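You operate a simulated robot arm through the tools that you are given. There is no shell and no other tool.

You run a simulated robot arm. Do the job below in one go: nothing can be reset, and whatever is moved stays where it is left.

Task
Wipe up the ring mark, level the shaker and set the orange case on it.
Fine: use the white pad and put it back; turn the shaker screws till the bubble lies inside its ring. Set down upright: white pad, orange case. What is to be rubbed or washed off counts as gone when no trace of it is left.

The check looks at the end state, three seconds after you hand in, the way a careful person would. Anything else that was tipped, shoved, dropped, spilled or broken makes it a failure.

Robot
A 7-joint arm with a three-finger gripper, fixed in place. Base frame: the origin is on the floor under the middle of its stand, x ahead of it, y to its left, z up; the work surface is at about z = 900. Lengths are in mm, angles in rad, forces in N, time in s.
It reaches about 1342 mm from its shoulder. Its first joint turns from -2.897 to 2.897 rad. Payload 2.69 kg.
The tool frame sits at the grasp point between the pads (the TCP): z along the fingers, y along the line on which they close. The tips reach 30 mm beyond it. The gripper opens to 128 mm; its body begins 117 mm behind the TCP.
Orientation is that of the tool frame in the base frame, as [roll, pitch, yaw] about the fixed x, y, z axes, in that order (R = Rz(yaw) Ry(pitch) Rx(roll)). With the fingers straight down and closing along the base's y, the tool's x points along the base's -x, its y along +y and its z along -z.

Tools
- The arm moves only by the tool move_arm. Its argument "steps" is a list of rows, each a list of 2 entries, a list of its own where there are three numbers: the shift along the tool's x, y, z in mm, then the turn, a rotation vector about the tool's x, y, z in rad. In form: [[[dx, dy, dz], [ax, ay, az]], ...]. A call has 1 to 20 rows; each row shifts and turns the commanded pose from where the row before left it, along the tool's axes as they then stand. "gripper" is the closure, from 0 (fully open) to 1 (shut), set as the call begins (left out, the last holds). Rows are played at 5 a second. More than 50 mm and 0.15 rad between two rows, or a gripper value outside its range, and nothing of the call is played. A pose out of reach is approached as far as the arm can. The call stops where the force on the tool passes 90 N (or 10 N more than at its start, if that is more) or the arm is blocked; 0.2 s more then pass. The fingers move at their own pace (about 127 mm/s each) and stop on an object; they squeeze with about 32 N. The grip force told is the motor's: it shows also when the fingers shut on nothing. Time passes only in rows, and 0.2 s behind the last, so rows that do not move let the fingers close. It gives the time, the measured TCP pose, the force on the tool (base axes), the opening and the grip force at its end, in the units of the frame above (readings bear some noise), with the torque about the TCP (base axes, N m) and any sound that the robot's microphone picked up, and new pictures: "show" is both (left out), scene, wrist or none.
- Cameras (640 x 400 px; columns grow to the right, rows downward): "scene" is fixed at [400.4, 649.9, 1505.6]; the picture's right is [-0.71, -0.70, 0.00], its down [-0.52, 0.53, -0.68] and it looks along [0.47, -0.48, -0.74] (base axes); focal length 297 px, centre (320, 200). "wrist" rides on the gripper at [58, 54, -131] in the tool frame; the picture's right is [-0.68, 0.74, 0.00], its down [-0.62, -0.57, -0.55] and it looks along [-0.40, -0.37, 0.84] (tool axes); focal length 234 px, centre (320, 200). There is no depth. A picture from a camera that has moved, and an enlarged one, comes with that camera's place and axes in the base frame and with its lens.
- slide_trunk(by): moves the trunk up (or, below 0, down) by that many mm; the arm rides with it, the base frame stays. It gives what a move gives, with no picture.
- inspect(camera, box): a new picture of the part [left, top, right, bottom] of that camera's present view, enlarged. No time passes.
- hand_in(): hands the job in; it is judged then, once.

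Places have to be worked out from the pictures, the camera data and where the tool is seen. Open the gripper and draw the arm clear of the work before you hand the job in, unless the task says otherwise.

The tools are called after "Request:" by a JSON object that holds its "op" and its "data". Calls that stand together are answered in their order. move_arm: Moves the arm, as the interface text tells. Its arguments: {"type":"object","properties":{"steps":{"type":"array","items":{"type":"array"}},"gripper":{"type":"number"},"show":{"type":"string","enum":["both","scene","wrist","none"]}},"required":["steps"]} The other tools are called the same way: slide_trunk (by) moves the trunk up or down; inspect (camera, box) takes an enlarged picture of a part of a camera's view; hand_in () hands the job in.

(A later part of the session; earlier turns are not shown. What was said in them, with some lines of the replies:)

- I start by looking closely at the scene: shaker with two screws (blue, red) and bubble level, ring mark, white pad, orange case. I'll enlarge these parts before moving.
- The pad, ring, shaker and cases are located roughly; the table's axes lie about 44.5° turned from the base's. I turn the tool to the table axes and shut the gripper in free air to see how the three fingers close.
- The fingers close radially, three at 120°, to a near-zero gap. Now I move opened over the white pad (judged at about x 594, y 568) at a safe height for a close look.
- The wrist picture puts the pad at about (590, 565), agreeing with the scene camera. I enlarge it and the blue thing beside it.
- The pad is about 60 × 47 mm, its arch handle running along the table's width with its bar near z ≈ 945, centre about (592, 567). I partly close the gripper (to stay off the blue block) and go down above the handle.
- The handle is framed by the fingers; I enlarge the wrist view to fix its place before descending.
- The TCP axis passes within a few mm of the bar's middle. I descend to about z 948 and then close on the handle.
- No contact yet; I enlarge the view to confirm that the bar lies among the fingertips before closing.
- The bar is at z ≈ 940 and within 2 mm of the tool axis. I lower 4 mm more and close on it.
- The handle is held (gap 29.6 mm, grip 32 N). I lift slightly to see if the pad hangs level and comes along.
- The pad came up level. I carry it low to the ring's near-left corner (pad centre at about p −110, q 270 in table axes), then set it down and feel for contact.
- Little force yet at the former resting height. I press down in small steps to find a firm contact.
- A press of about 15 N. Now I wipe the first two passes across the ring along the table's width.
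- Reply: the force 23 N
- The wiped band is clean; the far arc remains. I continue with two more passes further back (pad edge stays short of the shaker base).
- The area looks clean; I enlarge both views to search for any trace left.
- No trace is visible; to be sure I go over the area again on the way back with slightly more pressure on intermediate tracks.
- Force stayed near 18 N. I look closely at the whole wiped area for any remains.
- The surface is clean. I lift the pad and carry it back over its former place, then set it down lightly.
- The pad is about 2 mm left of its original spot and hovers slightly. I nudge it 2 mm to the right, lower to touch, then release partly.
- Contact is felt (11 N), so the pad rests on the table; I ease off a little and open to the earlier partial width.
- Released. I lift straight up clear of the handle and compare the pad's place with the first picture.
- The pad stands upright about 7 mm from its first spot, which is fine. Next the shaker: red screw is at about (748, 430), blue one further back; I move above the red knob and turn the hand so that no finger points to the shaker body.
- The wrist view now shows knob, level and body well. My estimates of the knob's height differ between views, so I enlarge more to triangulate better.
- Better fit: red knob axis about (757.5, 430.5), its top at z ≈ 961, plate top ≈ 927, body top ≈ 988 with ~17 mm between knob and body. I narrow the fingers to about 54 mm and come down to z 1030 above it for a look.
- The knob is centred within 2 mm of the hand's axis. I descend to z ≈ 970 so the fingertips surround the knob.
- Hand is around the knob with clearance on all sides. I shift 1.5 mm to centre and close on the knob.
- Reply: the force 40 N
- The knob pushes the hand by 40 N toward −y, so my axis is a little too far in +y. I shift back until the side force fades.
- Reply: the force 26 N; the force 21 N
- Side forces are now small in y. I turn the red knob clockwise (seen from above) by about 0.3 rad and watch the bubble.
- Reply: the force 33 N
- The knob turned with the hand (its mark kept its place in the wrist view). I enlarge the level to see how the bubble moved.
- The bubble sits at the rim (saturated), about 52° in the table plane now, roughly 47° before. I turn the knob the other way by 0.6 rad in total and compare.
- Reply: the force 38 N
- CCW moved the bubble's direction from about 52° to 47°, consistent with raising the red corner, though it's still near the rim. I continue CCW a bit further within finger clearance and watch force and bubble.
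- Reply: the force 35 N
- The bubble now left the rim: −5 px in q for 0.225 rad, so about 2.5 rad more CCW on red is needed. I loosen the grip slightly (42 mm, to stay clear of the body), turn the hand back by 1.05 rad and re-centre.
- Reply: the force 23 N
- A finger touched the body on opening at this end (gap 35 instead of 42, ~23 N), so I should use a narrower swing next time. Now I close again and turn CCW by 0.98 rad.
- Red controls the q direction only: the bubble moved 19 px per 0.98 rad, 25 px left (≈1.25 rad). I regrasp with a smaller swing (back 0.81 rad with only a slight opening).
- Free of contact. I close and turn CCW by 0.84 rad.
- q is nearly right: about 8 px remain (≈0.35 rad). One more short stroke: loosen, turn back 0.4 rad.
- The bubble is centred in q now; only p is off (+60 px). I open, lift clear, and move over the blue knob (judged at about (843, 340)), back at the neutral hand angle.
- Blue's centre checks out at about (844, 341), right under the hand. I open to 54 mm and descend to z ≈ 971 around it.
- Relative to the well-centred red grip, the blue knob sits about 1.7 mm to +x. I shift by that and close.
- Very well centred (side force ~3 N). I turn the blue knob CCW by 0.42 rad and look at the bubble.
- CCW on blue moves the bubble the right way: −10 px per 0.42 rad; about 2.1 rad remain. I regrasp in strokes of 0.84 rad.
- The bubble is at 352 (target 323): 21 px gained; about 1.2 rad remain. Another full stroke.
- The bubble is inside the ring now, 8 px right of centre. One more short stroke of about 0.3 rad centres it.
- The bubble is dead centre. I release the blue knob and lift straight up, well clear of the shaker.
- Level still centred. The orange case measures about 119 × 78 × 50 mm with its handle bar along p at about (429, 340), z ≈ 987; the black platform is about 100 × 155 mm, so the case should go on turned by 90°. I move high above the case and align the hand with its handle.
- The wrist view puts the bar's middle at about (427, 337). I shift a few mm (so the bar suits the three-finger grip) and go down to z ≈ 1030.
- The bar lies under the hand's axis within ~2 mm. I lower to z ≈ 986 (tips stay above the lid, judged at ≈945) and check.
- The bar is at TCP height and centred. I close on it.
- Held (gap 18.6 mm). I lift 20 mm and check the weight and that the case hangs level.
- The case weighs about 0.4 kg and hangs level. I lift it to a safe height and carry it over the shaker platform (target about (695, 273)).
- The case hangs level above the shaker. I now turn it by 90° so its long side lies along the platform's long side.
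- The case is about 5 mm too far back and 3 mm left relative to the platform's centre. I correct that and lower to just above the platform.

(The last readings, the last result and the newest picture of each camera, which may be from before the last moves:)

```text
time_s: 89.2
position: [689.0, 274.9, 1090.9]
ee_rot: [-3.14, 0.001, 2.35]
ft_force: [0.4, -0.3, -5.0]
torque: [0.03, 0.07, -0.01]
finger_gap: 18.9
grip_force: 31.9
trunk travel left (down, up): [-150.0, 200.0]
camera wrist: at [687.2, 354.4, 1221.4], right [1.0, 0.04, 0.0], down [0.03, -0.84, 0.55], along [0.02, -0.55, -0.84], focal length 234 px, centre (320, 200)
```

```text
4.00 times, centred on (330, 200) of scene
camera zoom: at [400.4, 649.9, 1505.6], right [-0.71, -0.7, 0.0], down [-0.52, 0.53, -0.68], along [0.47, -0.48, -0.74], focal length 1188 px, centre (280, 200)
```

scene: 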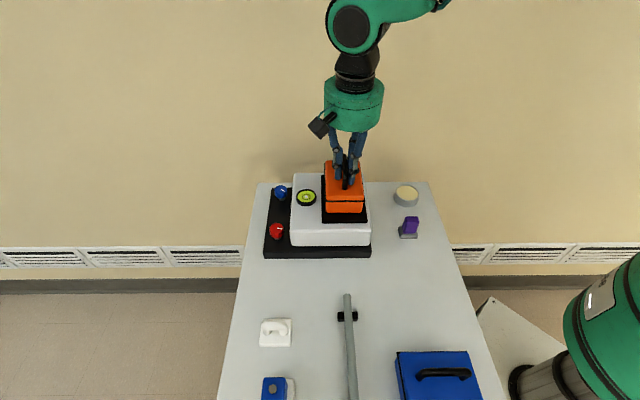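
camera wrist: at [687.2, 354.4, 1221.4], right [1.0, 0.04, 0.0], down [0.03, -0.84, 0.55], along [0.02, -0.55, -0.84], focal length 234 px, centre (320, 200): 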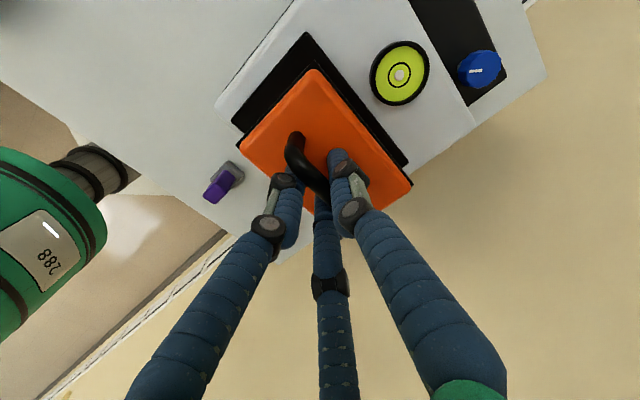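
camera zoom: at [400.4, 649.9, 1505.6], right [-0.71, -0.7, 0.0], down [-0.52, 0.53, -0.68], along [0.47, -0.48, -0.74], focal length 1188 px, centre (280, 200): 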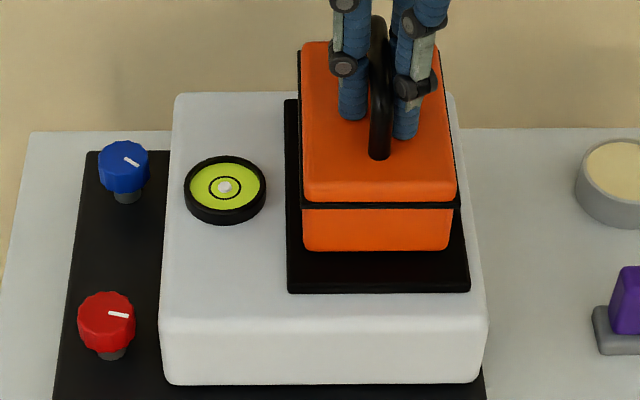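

Position over the platform looks good (case about 52, 476 in table axes vs platform centre 54, 478). I lower gently toward contact.

Request:
{"op": "move_arm", "data": {"steps": [[[0, 0, 3], [0, 0, 0]], [[0, 0, 3], [0, 0, 0]], [[0, 0, 3], [0, 0, 0]], [[0, 0, 1], [0, 0, 0]], [[0, 0, 0], [0, 0, 0]]], "gripper": 1, "show": "none"}}

```text
time_s: 90.4
position: [689.1, 274.0, 1087.3]
ee_rot: [3.134, 0.004, 2.35]
ft_force: [-0.6, 0.5, 63.1]
torque: [-0.57, 1.01, 0.16]
finger_gap: 19.9
grip_force: 32.2
trunk travel left (down, up): [-150.0, 200.0]
```

Contact came earlier than expected (63 N). I immediately ease up to relieve the pressure.

Request:
{"op": "move_arm", "data": {"steps": [[[0, 0, -3], [0, 0, 0]], [[0, 0, -2.5], [0, 0, 0]], [[0, 0, 0], [0, 0, 0]]], "gripper": 1}}

Request:
{"op": "inspect", "data": {"camera": "scene", "box": [270, 150, 390, 250]}}

Request:
{"op": "inspect", "data": {"camera": "wrist", "box": [180, 0, 460, 220]}}

```text
time_s: 91.2
position: [689.8, 273.8, 1088.0]
ee_rot: [3.14, 0.0, 2.35]
ft_force: [14.2, 7.5, 38.6]
torque: [-0.14, -0.39, 0.14]
finger_gap: 19.6
grip_force: 32.0
trunk travel left (down, up): [-150.0, 200.0]
camera wrist: at [686.5, 353.9, 1217.8], right [1.0, 0.04, 0.0], down [0.03, -0.84, 0.55], along [0.02, -0.55, -0.84], focal length 234 px, centre (320, 200)
```

scene: 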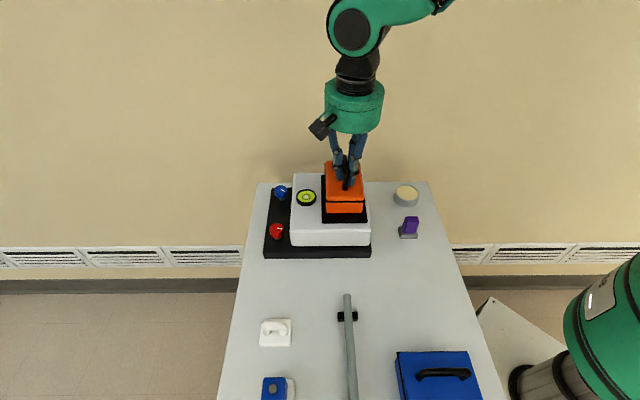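
wrist: 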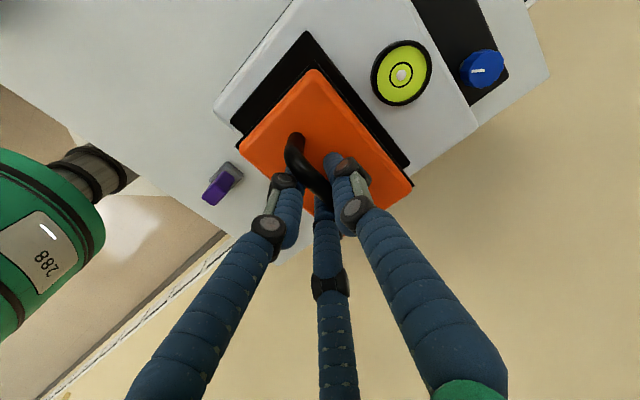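

```text
4.00 times, centred on (330, 200) of scene
camera zoom: at [400.4, 649.9, 1505.6], right [-0.71, -0.7, 0.0], down [-0.52, 0.53, -0.68], along [0.47, -0.48, -0.74], focal length 1188 px, centre (280, 200)
```

zoom: 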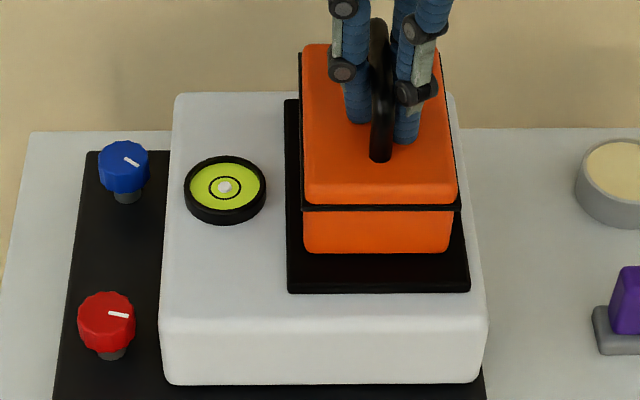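

```text
1.82 times, centred on (320, 110) of wrist
camera zoom: at [686.5, 353.9, 1217.8], right [1.0, 0.04, 0.0], down [0.03, -0.84, 0.55], along [0.02, -0.55, -0.84], focal length 426 px, centre (320, 364)
```

zoom: 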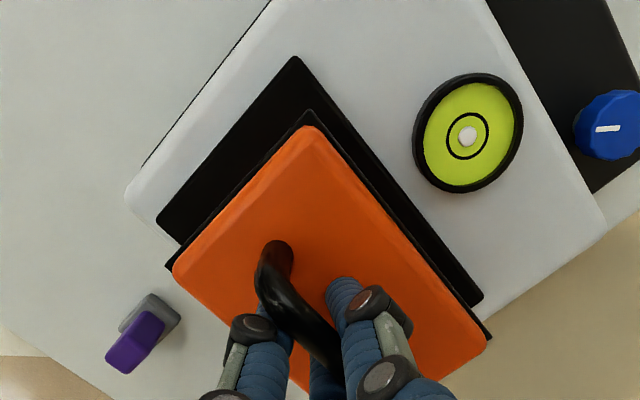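

The force eases but stays at 39 N; contact implies the platform top is at z ≈ 1003, which puts the case about 10 mm too far back. I lift 12 mm, shift 9 mm forward, and come down again gently.

Request:
{"op": "move_arm", "data": {"steps": [[[0, 0, -4], [0, 0, 0]], [[0, 0, -8], [0, 0, 0]], [[9, 0, 0], [0, 0, 0]], [[0, 0, 0], [0, 0, 0]]], "gripper": 1}}

Request:
{"op": "inspect", "data": {"camera": "scene", "box": [270, 150, 390, 250]}}

```text
time_s: 92.2
position: [682.8, 280.9, 1097.4]
ee_rot: [-3.14, -0.001, 2.35]
ft_force: [0.0, -0.9, -4.0]
torque: [-0.03, 0.03, -0.01]
finger_gap: 19.3
grip_force: 31.7
trunk travel left (down, up): [-150.0, 200.0]
camera wrist: at [680.2, 360.5, 1228.0], right [1.0, 0.04, 0.0], down [0.03, -0.83, 0.55], along [0.02, -0.55, -0.84], focal length 234 px, centre (320, 200)
```

scene: 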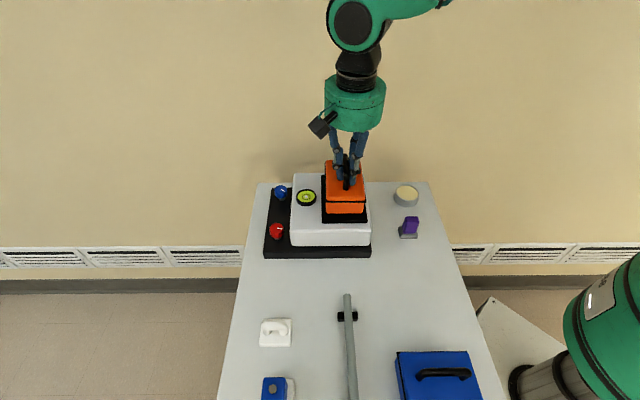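
wrist: 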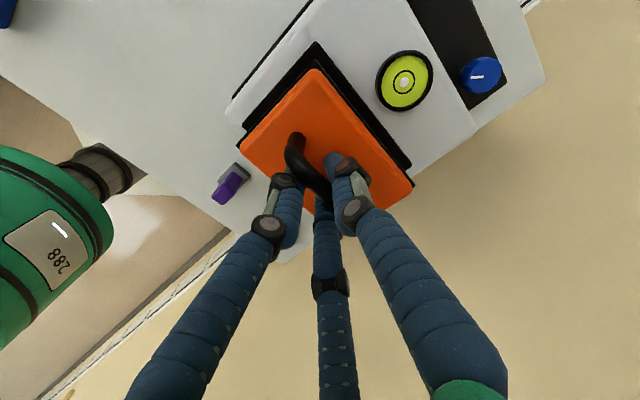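

```text
4.00 times, centred on (330, 200) of scene
camera zoom: at [400.4, 649.9, 1505.6], right [-0.71, -0.7, 0.0], down [-0.52, 0.53, -0.68], along [0.47, -0.48, -0.74], focal length 1188 px, centre (280, 200)
```

zoom: 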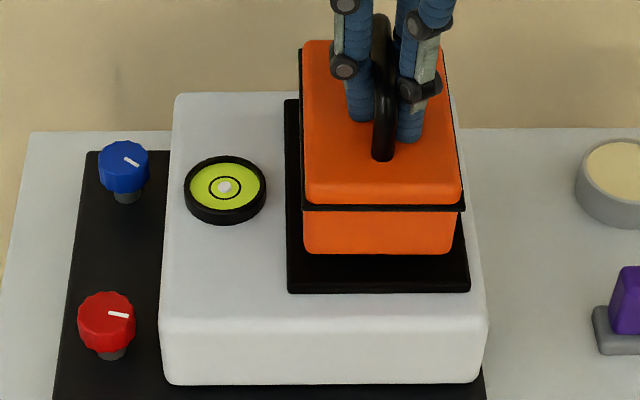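

In the air again (−4 N). I lower in small steps and watch for first contact.

Request:
{"op": "move_arm", "data": {"steps": [[[0, 0, 3], [0, 0, 0]], [[0, 0, 3], [0, 0, 0]], [[0, 0, 1], [0, 0, 0]], [[0, 0, 0], [0, 0, 0]]], "gripper": 1, "show": "none"}}

```text
time_s: 93.2
position: [683.0, 281.1, 1091.0]
ee_rot: [-3.141, 0.0, 2.35]
ft_force: [-0.6, -0.3, -4.2]
torque: [0.0, 0.01, 0.0]
finger_gap: 19.5
grip_force: 32.0
trunk travel left (down, up): [-150.0, 200.0]
```

Request:
{"op": "move_arm", "data": {"steps": [[[0, 0, 1], [0, 0, 0]], [[0, 0, 1], [0, 0, 0]], [[0, 0, 0], [0, 0, 0]]], "gripper": 1, "show": "none"}}

```text
time_s: 94.0
position: [682.0, 279.5, 1089.8]
ee_rot: [-3.14, 0.0, 2.35]
ft_force: [-0.6, -0.1, -5.0]
torque: [-0.04, 0.05, 0.01]
finger_gap: 19.6
grip_force: 31.4
trunk travel left (down, up): [-150.0, 200.0]
```

Request:
{"op": "move_arm", "data": {"steps": [[[0, 0, 1], [0, 0, 0]], [[0, 0, 0.8], [0, 0, 0]], [[0, 0, 0], [0, 0, 0]]], "gripper": 1, "show": "none"}}

```text
time_s: 94.8
position: [682.0, 280.3, 1087.9]
ee_rot: [3.142, 0.0, 2.351]
ft_force: [0.1, 1.4, -3.0]
torque: [0.1, 0.13, -0.08]
finger_gap: 19.7
grip_force: 32.1
trunk travel left (down, up): [-150.0, 200.0]
```

Request:
{"op": "move_arm", "data": {"steps": [[[0, 0, 0.7], [0, 0, 0]], [[0, 0, 0.5], [0, 0, 0]], [[0, 0, 0], [0, 0, 0]]], "gripper": 1}}

Request:
{"op": "inspect", "data": {"camera": "scene", "box": [270, 150, 390, 250]}}

Request:
{"op": "inspect", "data": {"camera": "wrist", "box": [180, 0, 460, 220]}}

```text
time_s: 95.6
position: [683.8, 280.5, 1088.7]
ee_rot: [3.139, 0.001, 2.348]
ft_force: [0.7, -0.6, 9.1]
torque: [0.51, 0.53, -0.03]
finger_gap: 19.6
grip_force: 32.2
trunk travel left (down, up): [-150.0, 200.0]
camera wrist: at [680.9, 360.5, 1218.1], right [1.0, 0.04, 0.0], down [0.03, -0.84, 0.55], along [0.02, -0.55, -0.84], focal length 234 px, centre (320, 200)
```

scene: 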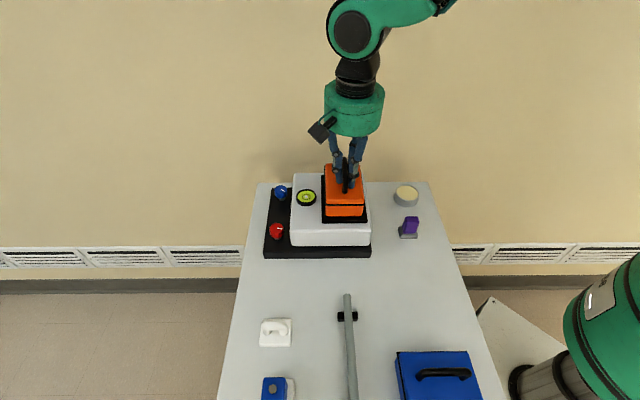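
wrist: 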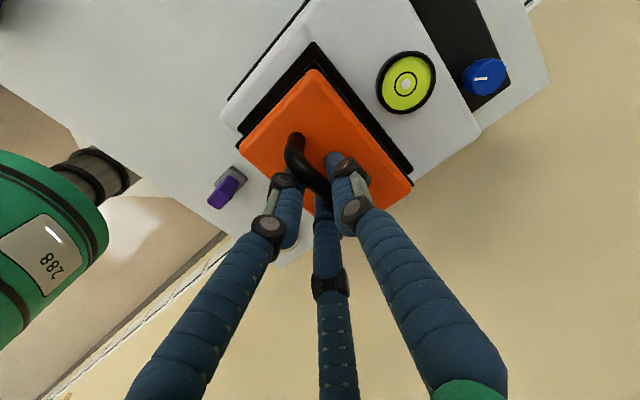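

```text
4.00 times, centred on (330, 200) of scene
camera zoom: at [400.4, 649.9, 1505.6], right [-0.71, -0.7, 0.0], down [-0.52, 0.53, -0.68], along [0.47, -0.48, -0.74], focal length 1188 px, centre (280, 200)
```

zoom: 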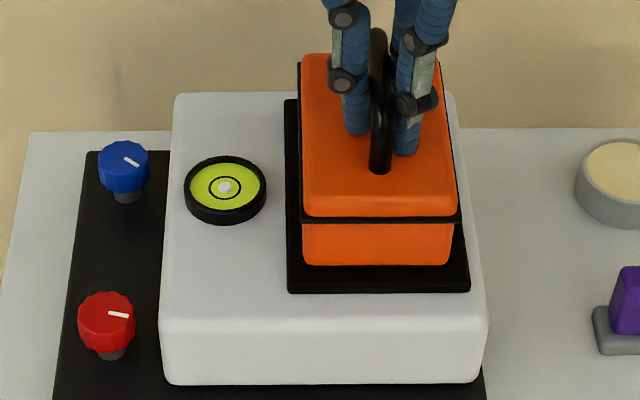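

```text
1.82 times, centred on (320, 110) of wrist
camera zoom: at [680.9, 360.5, 1218.1], right [1.0, 0.04, 0.0], down [0.03, -0.84, 0.55], along [0.02, -0.55, -0.84], focal length 426 px, centre (320, 364)
```

zoom: 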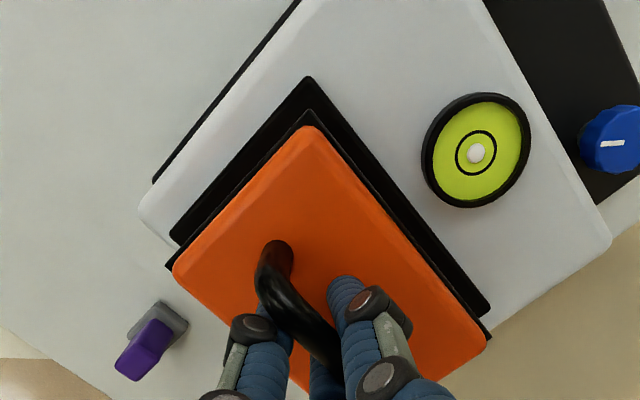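

The case rests on the platform (≈+9 N), centred well, and the bubble is still in the middle. I release the handle.

Request:
{"op": "move_arm", "data": {"steps": [[[0, 0, -0.4], [0, 0, 0]], [[0, 0, 0], [0, 0, 0]]], "gripper": 1, "show": "none"}}

Request:
{"op": "move_arm", "data": {"steps": [[[0, 0, 0], [0, 0, 0]], [[0, 0, 0], [0, 0, 0]], [[0, 0, 0], [0, 0, 0]]], "gripper": 0.5}}

Request:
{"op": "inspect", "data": {"camera": "scene", "box": [270, 150, 390, 250]}}

Request:
{"op": "inspect", "data": {"camera": "wrist", "box": [180, 0, 460, 220]}}

```text
time_s: 96.2
position: [682.3, 280.8, 1087.6]
ee_rot: [3.14, -0.001, 2.35]
ft_force: [2.2, -0.5, 10.2]
torque: [-0.01, -0.01, 0.0]
finger_gap: 19.4
grip_force: 31.8
trunk travel left (down, up): [-150.0, 200.0]
```

```text
time_s: 97.0
position: [683.4, 280.6, 1088.8]
ee_rot: [3.14, 0.0, 2.347]
ft_force: [-2.7, -1.8, 16.3]
torque: [-0.27, 0.37, -0.08]
finger_gap: 59.7
grip_force: 9.7
trunk travel left (down, up): [-150.0, 200.0]
camera wrist: at [680.3, 360.4, 1218.4], right [1.0, 0.04, 0.0], down [0.03, -0.84, 0.55], along [0.02, -0.55, -0.84], focal length 234 px, centre (320, 200)
```

scene: 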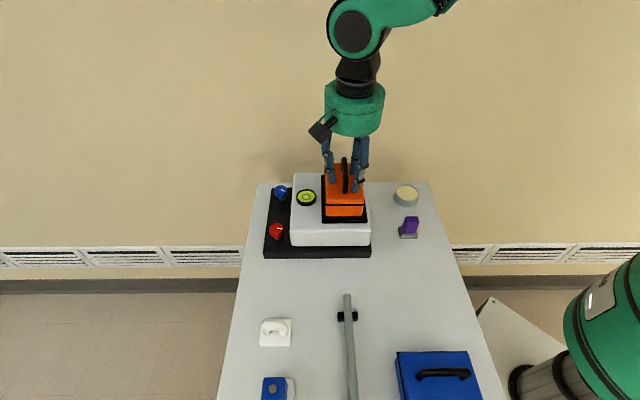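
wrist: 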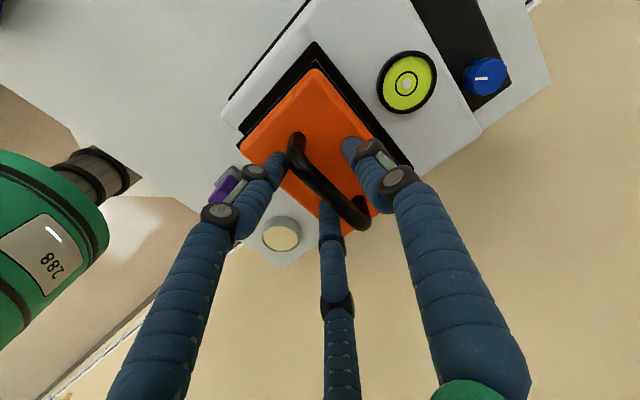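

```text
4.00 times, centred on (330, 200) of scene
camera zoom: at [400.4, 649.9, 1505.6], right [-0.71, -0.7, 0.0], down [-0.52, 0.53, -0.68], along [0.47, -0.48, -0.74], focal length 1188 px, centre (280, 200)
```

zoom: 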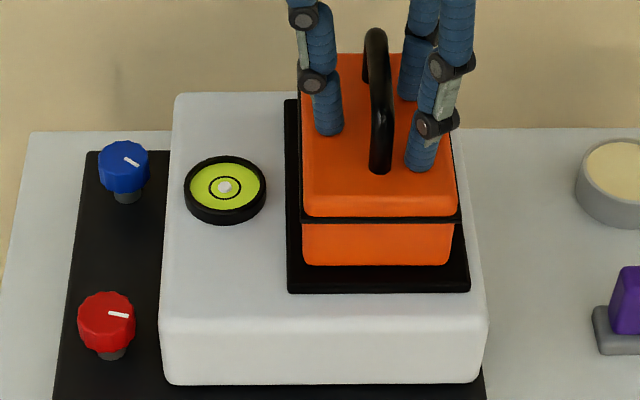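

```text
1.82 times, centred on (320, 110) of wrist
camera zoom: at [680.3, 360.4, 1218.4], right [1.0, 0.04, 0.0], down [0.03, -0.84, 0.55], along [0.02, -0.55, -0.84], focal length 426 px, centre (320, 364)
```

zoom: 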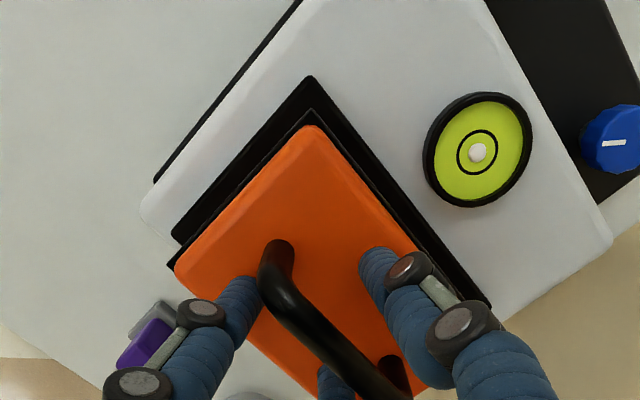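

The fingers are off the handle, the tips just brush the lid. I lift straight up, watching that the case stays.

Request:
{"op": "move_arm", "data": {"steps": [[[0, 0, -2], [0, 0, 0]], [[0, 0, -5], [0, 0, 0]], [[0, 0, -15], [0, 0, 0]], [[0, 0, -30], [0, 0, 0]], [[0, 0, -40], [0, 0, 0]], [[0, 0, -40], [0, 0, 0]], [[0, 0, 0], [0, 0, 0]]], "gripper": 0.5}}

Request:
{"op": "inspect", "data": {"camera": "scene", "box": [240, 130, 400, 270]}}

Request:
{"op": "inspect", "data": {"camera": "scene", "box": [290, 182, 322, 212]}}

Request:
{"op": "inspect", "data": {"camera": "wrist", "box": [180, 0, 460, 220]}}

```text
time_s: 98.6
position: [681.2, 281.0, 1221.0]
ee_rot: [3.141, 0.001, 2.348]
ft_force: [0.7, -0.8, 0.6]
torque: [0.01, -0.07, 0.01]
finger_gap: 64.1
grip_force: 0.0
trunk travel left (down, up): [-150.0, 200.0]
camera wrist: at [680.3, 359.8, 1350.5], right [1.0, 0.04, 0.0], down [0.03, -0.84, 0.55], along [0.02, -0.55, -0.84], focal length 234 px, centre (320, 200)
```

scene: 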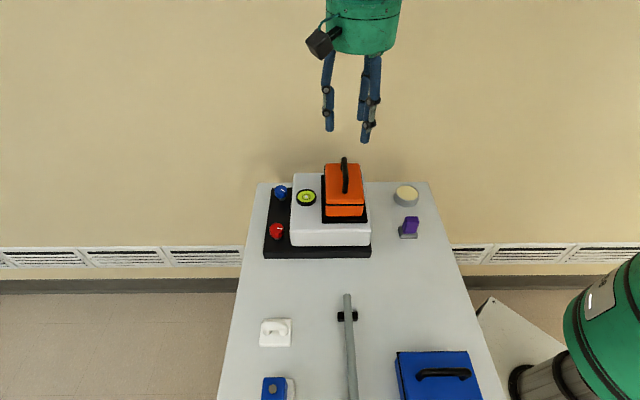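
wrist: 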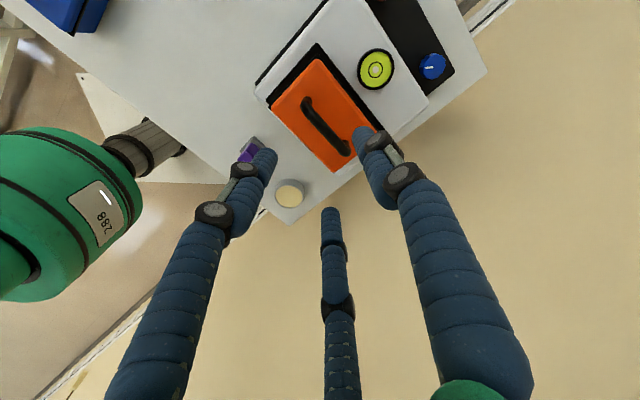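

```text
2.86 times, centred on (320, 200) of scene
camera zoom: at [400.4, 649.9, 1505.6], right [-0.71, -0.7, 0.0], down [-0.52, 0.53, -0.68], along [0.47, -0.48, -0.74], focal length 848 px, centre (320, 200)
```

zoom: 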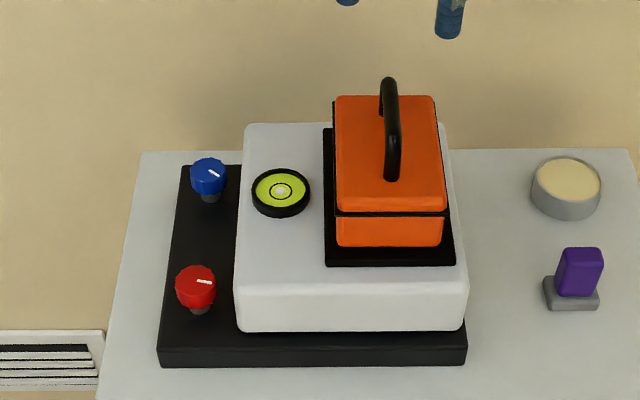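

```text
13.33 times, centred on (306, 197) of scene
camera zoom: at [400.4, 649.9, 1505.6], right [-0.71, -0.7, 0.0], down [-0.52, 0.53, -0.68], along [0.47, -0.48, -0.74], focal length 3958 px, centre (507, 240)
```

zoom: 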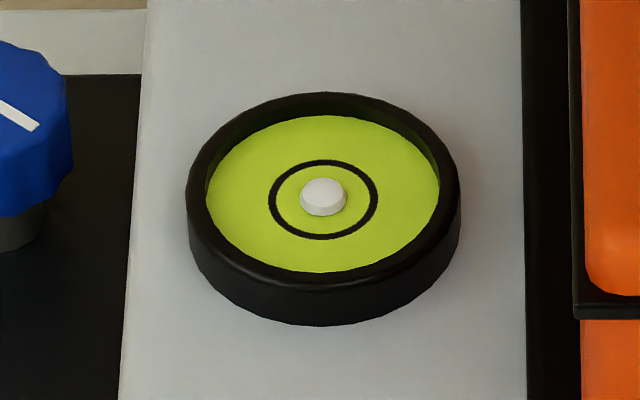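

```text
1.82 times, centred on (320, 110) of wrist
camera zoom: at [680.3, 359.8, 1350.5], right [1.0, 0.04, 0.0], down [0.03, -0.84, 0.55], along [0.02, -0.55, -0.84], focal length 426 px, centre (320, 364)
```

zoom: 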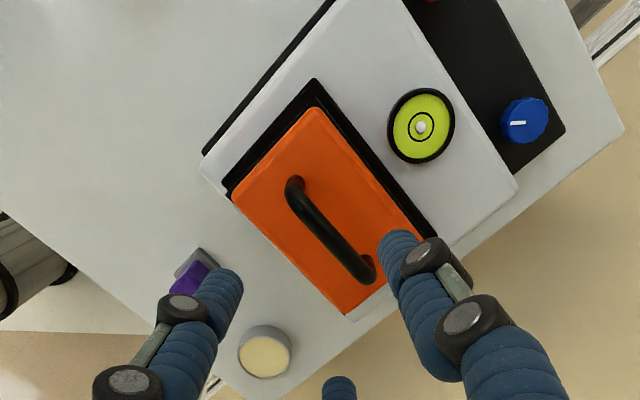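

The case stands squarely on the platform and the bubble is in the middle of its ring. Before handing in I check the wiped area and pad again, unobstructed, and open and retract the arm.

Request:
{"op": "move_arm", "data": {"steps": [[[0, 0, -40], [0, 0, 0]], [[30, 30, -20], [0, 0, 0]], [[35, 30, 0], [0, 0, 0]], [[35, 30, 0], [0, 0, 0]], [[35, 30, 0], [0, 0, 0]], [[0, 0, 0], [0, 0, 0]]], "gripper": 0}}

Request:
{"op": "inspect", "data": {"camera": "scene", "box": [240, 255, 340, 315]}}

Request:
{"op": "inspect", "data": {"camera": "scene", "box": [220, 300, 400, 400]}}

Request:
{"op": "inspect", "data": {"camera": "wrist", "box": [160, 0, 500, 200]}}

```text
time_s: 100.0
position: [671.3, 462.5, 1278.3]
ee_rot: [-3.14, -0.001, 2.349]
ft_force: [-0.8, 0.4, 0.1]
torque: [-0.07, -0.01, 0.01]
finger_gap: 128.0
grip_force: 0.0
trunk travel left (down, up): [-150.0, 200.0]
camera wrist: at [670.0, 543.2, 1408.6], right [1.0, 0.04, 0.0], down [0.03, -0.83, 0.55], along [0.02, -0.55, -0.84], focal length 234 px, centre (320, 200)
```

scene: 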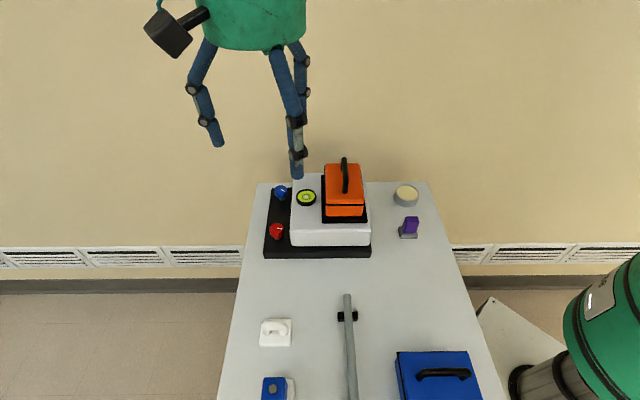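
wrist: 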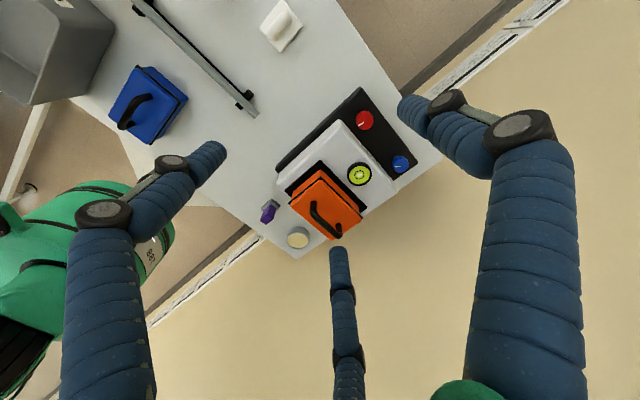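

```text
6.40 times, centred on (290, 285) of scene
camera zoom: at [400.4, 649.9, 1505.6], right [-0.71, -0.7, 0.0], down [-0.52, 0.53, -0.68], along [0.47, -0.48, -0.74], focal length 1900 px, centre (512, -344)
```

zoom: 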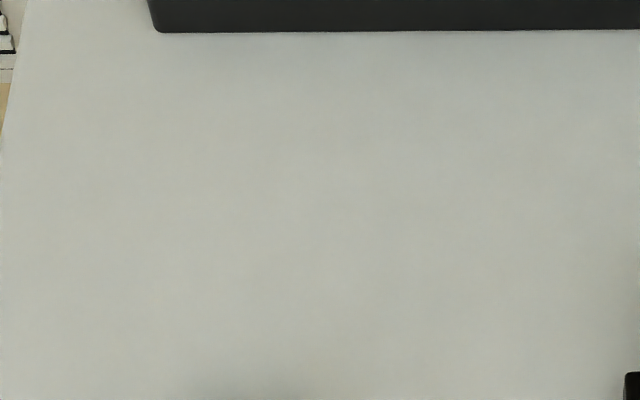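

```text
3.56 times, centred on (310, 350) of scene
camera zoom: at [400.4, 649.9, 1505.6], right [-0.71, -0.7, 0.0], down [-0.52, 0.53, -0.68], along [0.47, -0.48, -0.74], focal length 1056 px, centre (356, -333)
```

zoom: 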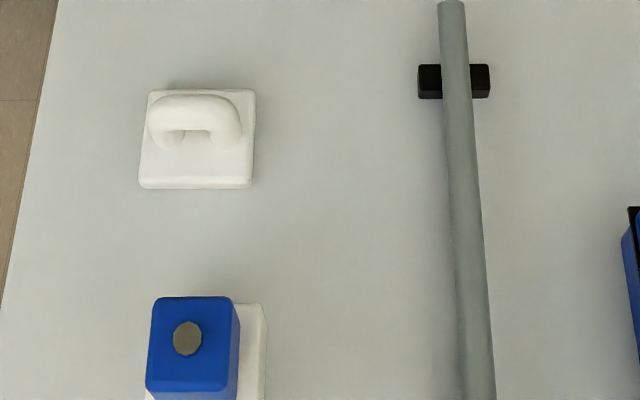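

```text
1.88 times, centred on (330, 100) of wrist
camera zoom: at [670.0, 543.2, 1408.6], right [1.0, 0.04, 0.0], down [0.03, -0.83, 0.55], along [0.02, -0.55, -0.84], focal length 441 px, centre (301, 388)
```

zoom: 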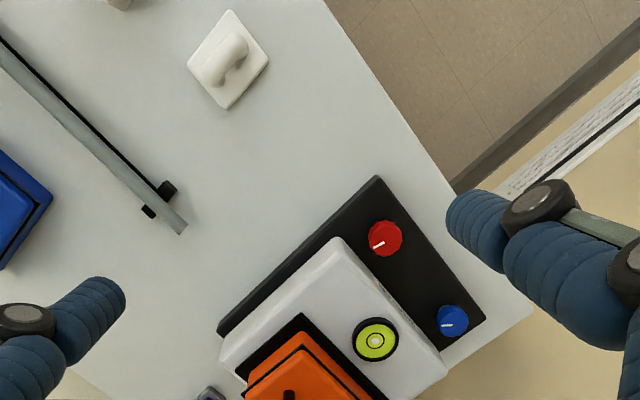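

The table is clean, the pad stands upright at its place, the bubble is centred, and the orange case stands squarely on the shaker. Nothing else moved, the gripper is open and the arm is clear, so I hand in.

Request:
{"op": "hand_in", "data": {}}

```text
The job is handed in.
```

The job is done and handed in; I haven't seen the check's result.

- **Ring mark:** wiped off with the white pad in two rounds. Enlarged pictures of the spot show no trace.
- **White pad:** set back down upright, about 7 mm from where it first stood. I left it there rather than grip it again.
- **Shaker:** I turned both screws counter-clockwise until the bubble sat in the middle of its ring. It was still there after the case was put on.
- **Orange case:** upright on the black platform and roughly centred. I turned it 90° because its long side is wider than the platform.

There were two unplanned contacts. A finger pressed the side of the shaker body with about 23 N while I was turning the red screw, and I first set the case down too hard, at 63 N, before easing off. The pictures afterwards show nothing shifted or tipped. The gripper is open and the arm is clear of the work.
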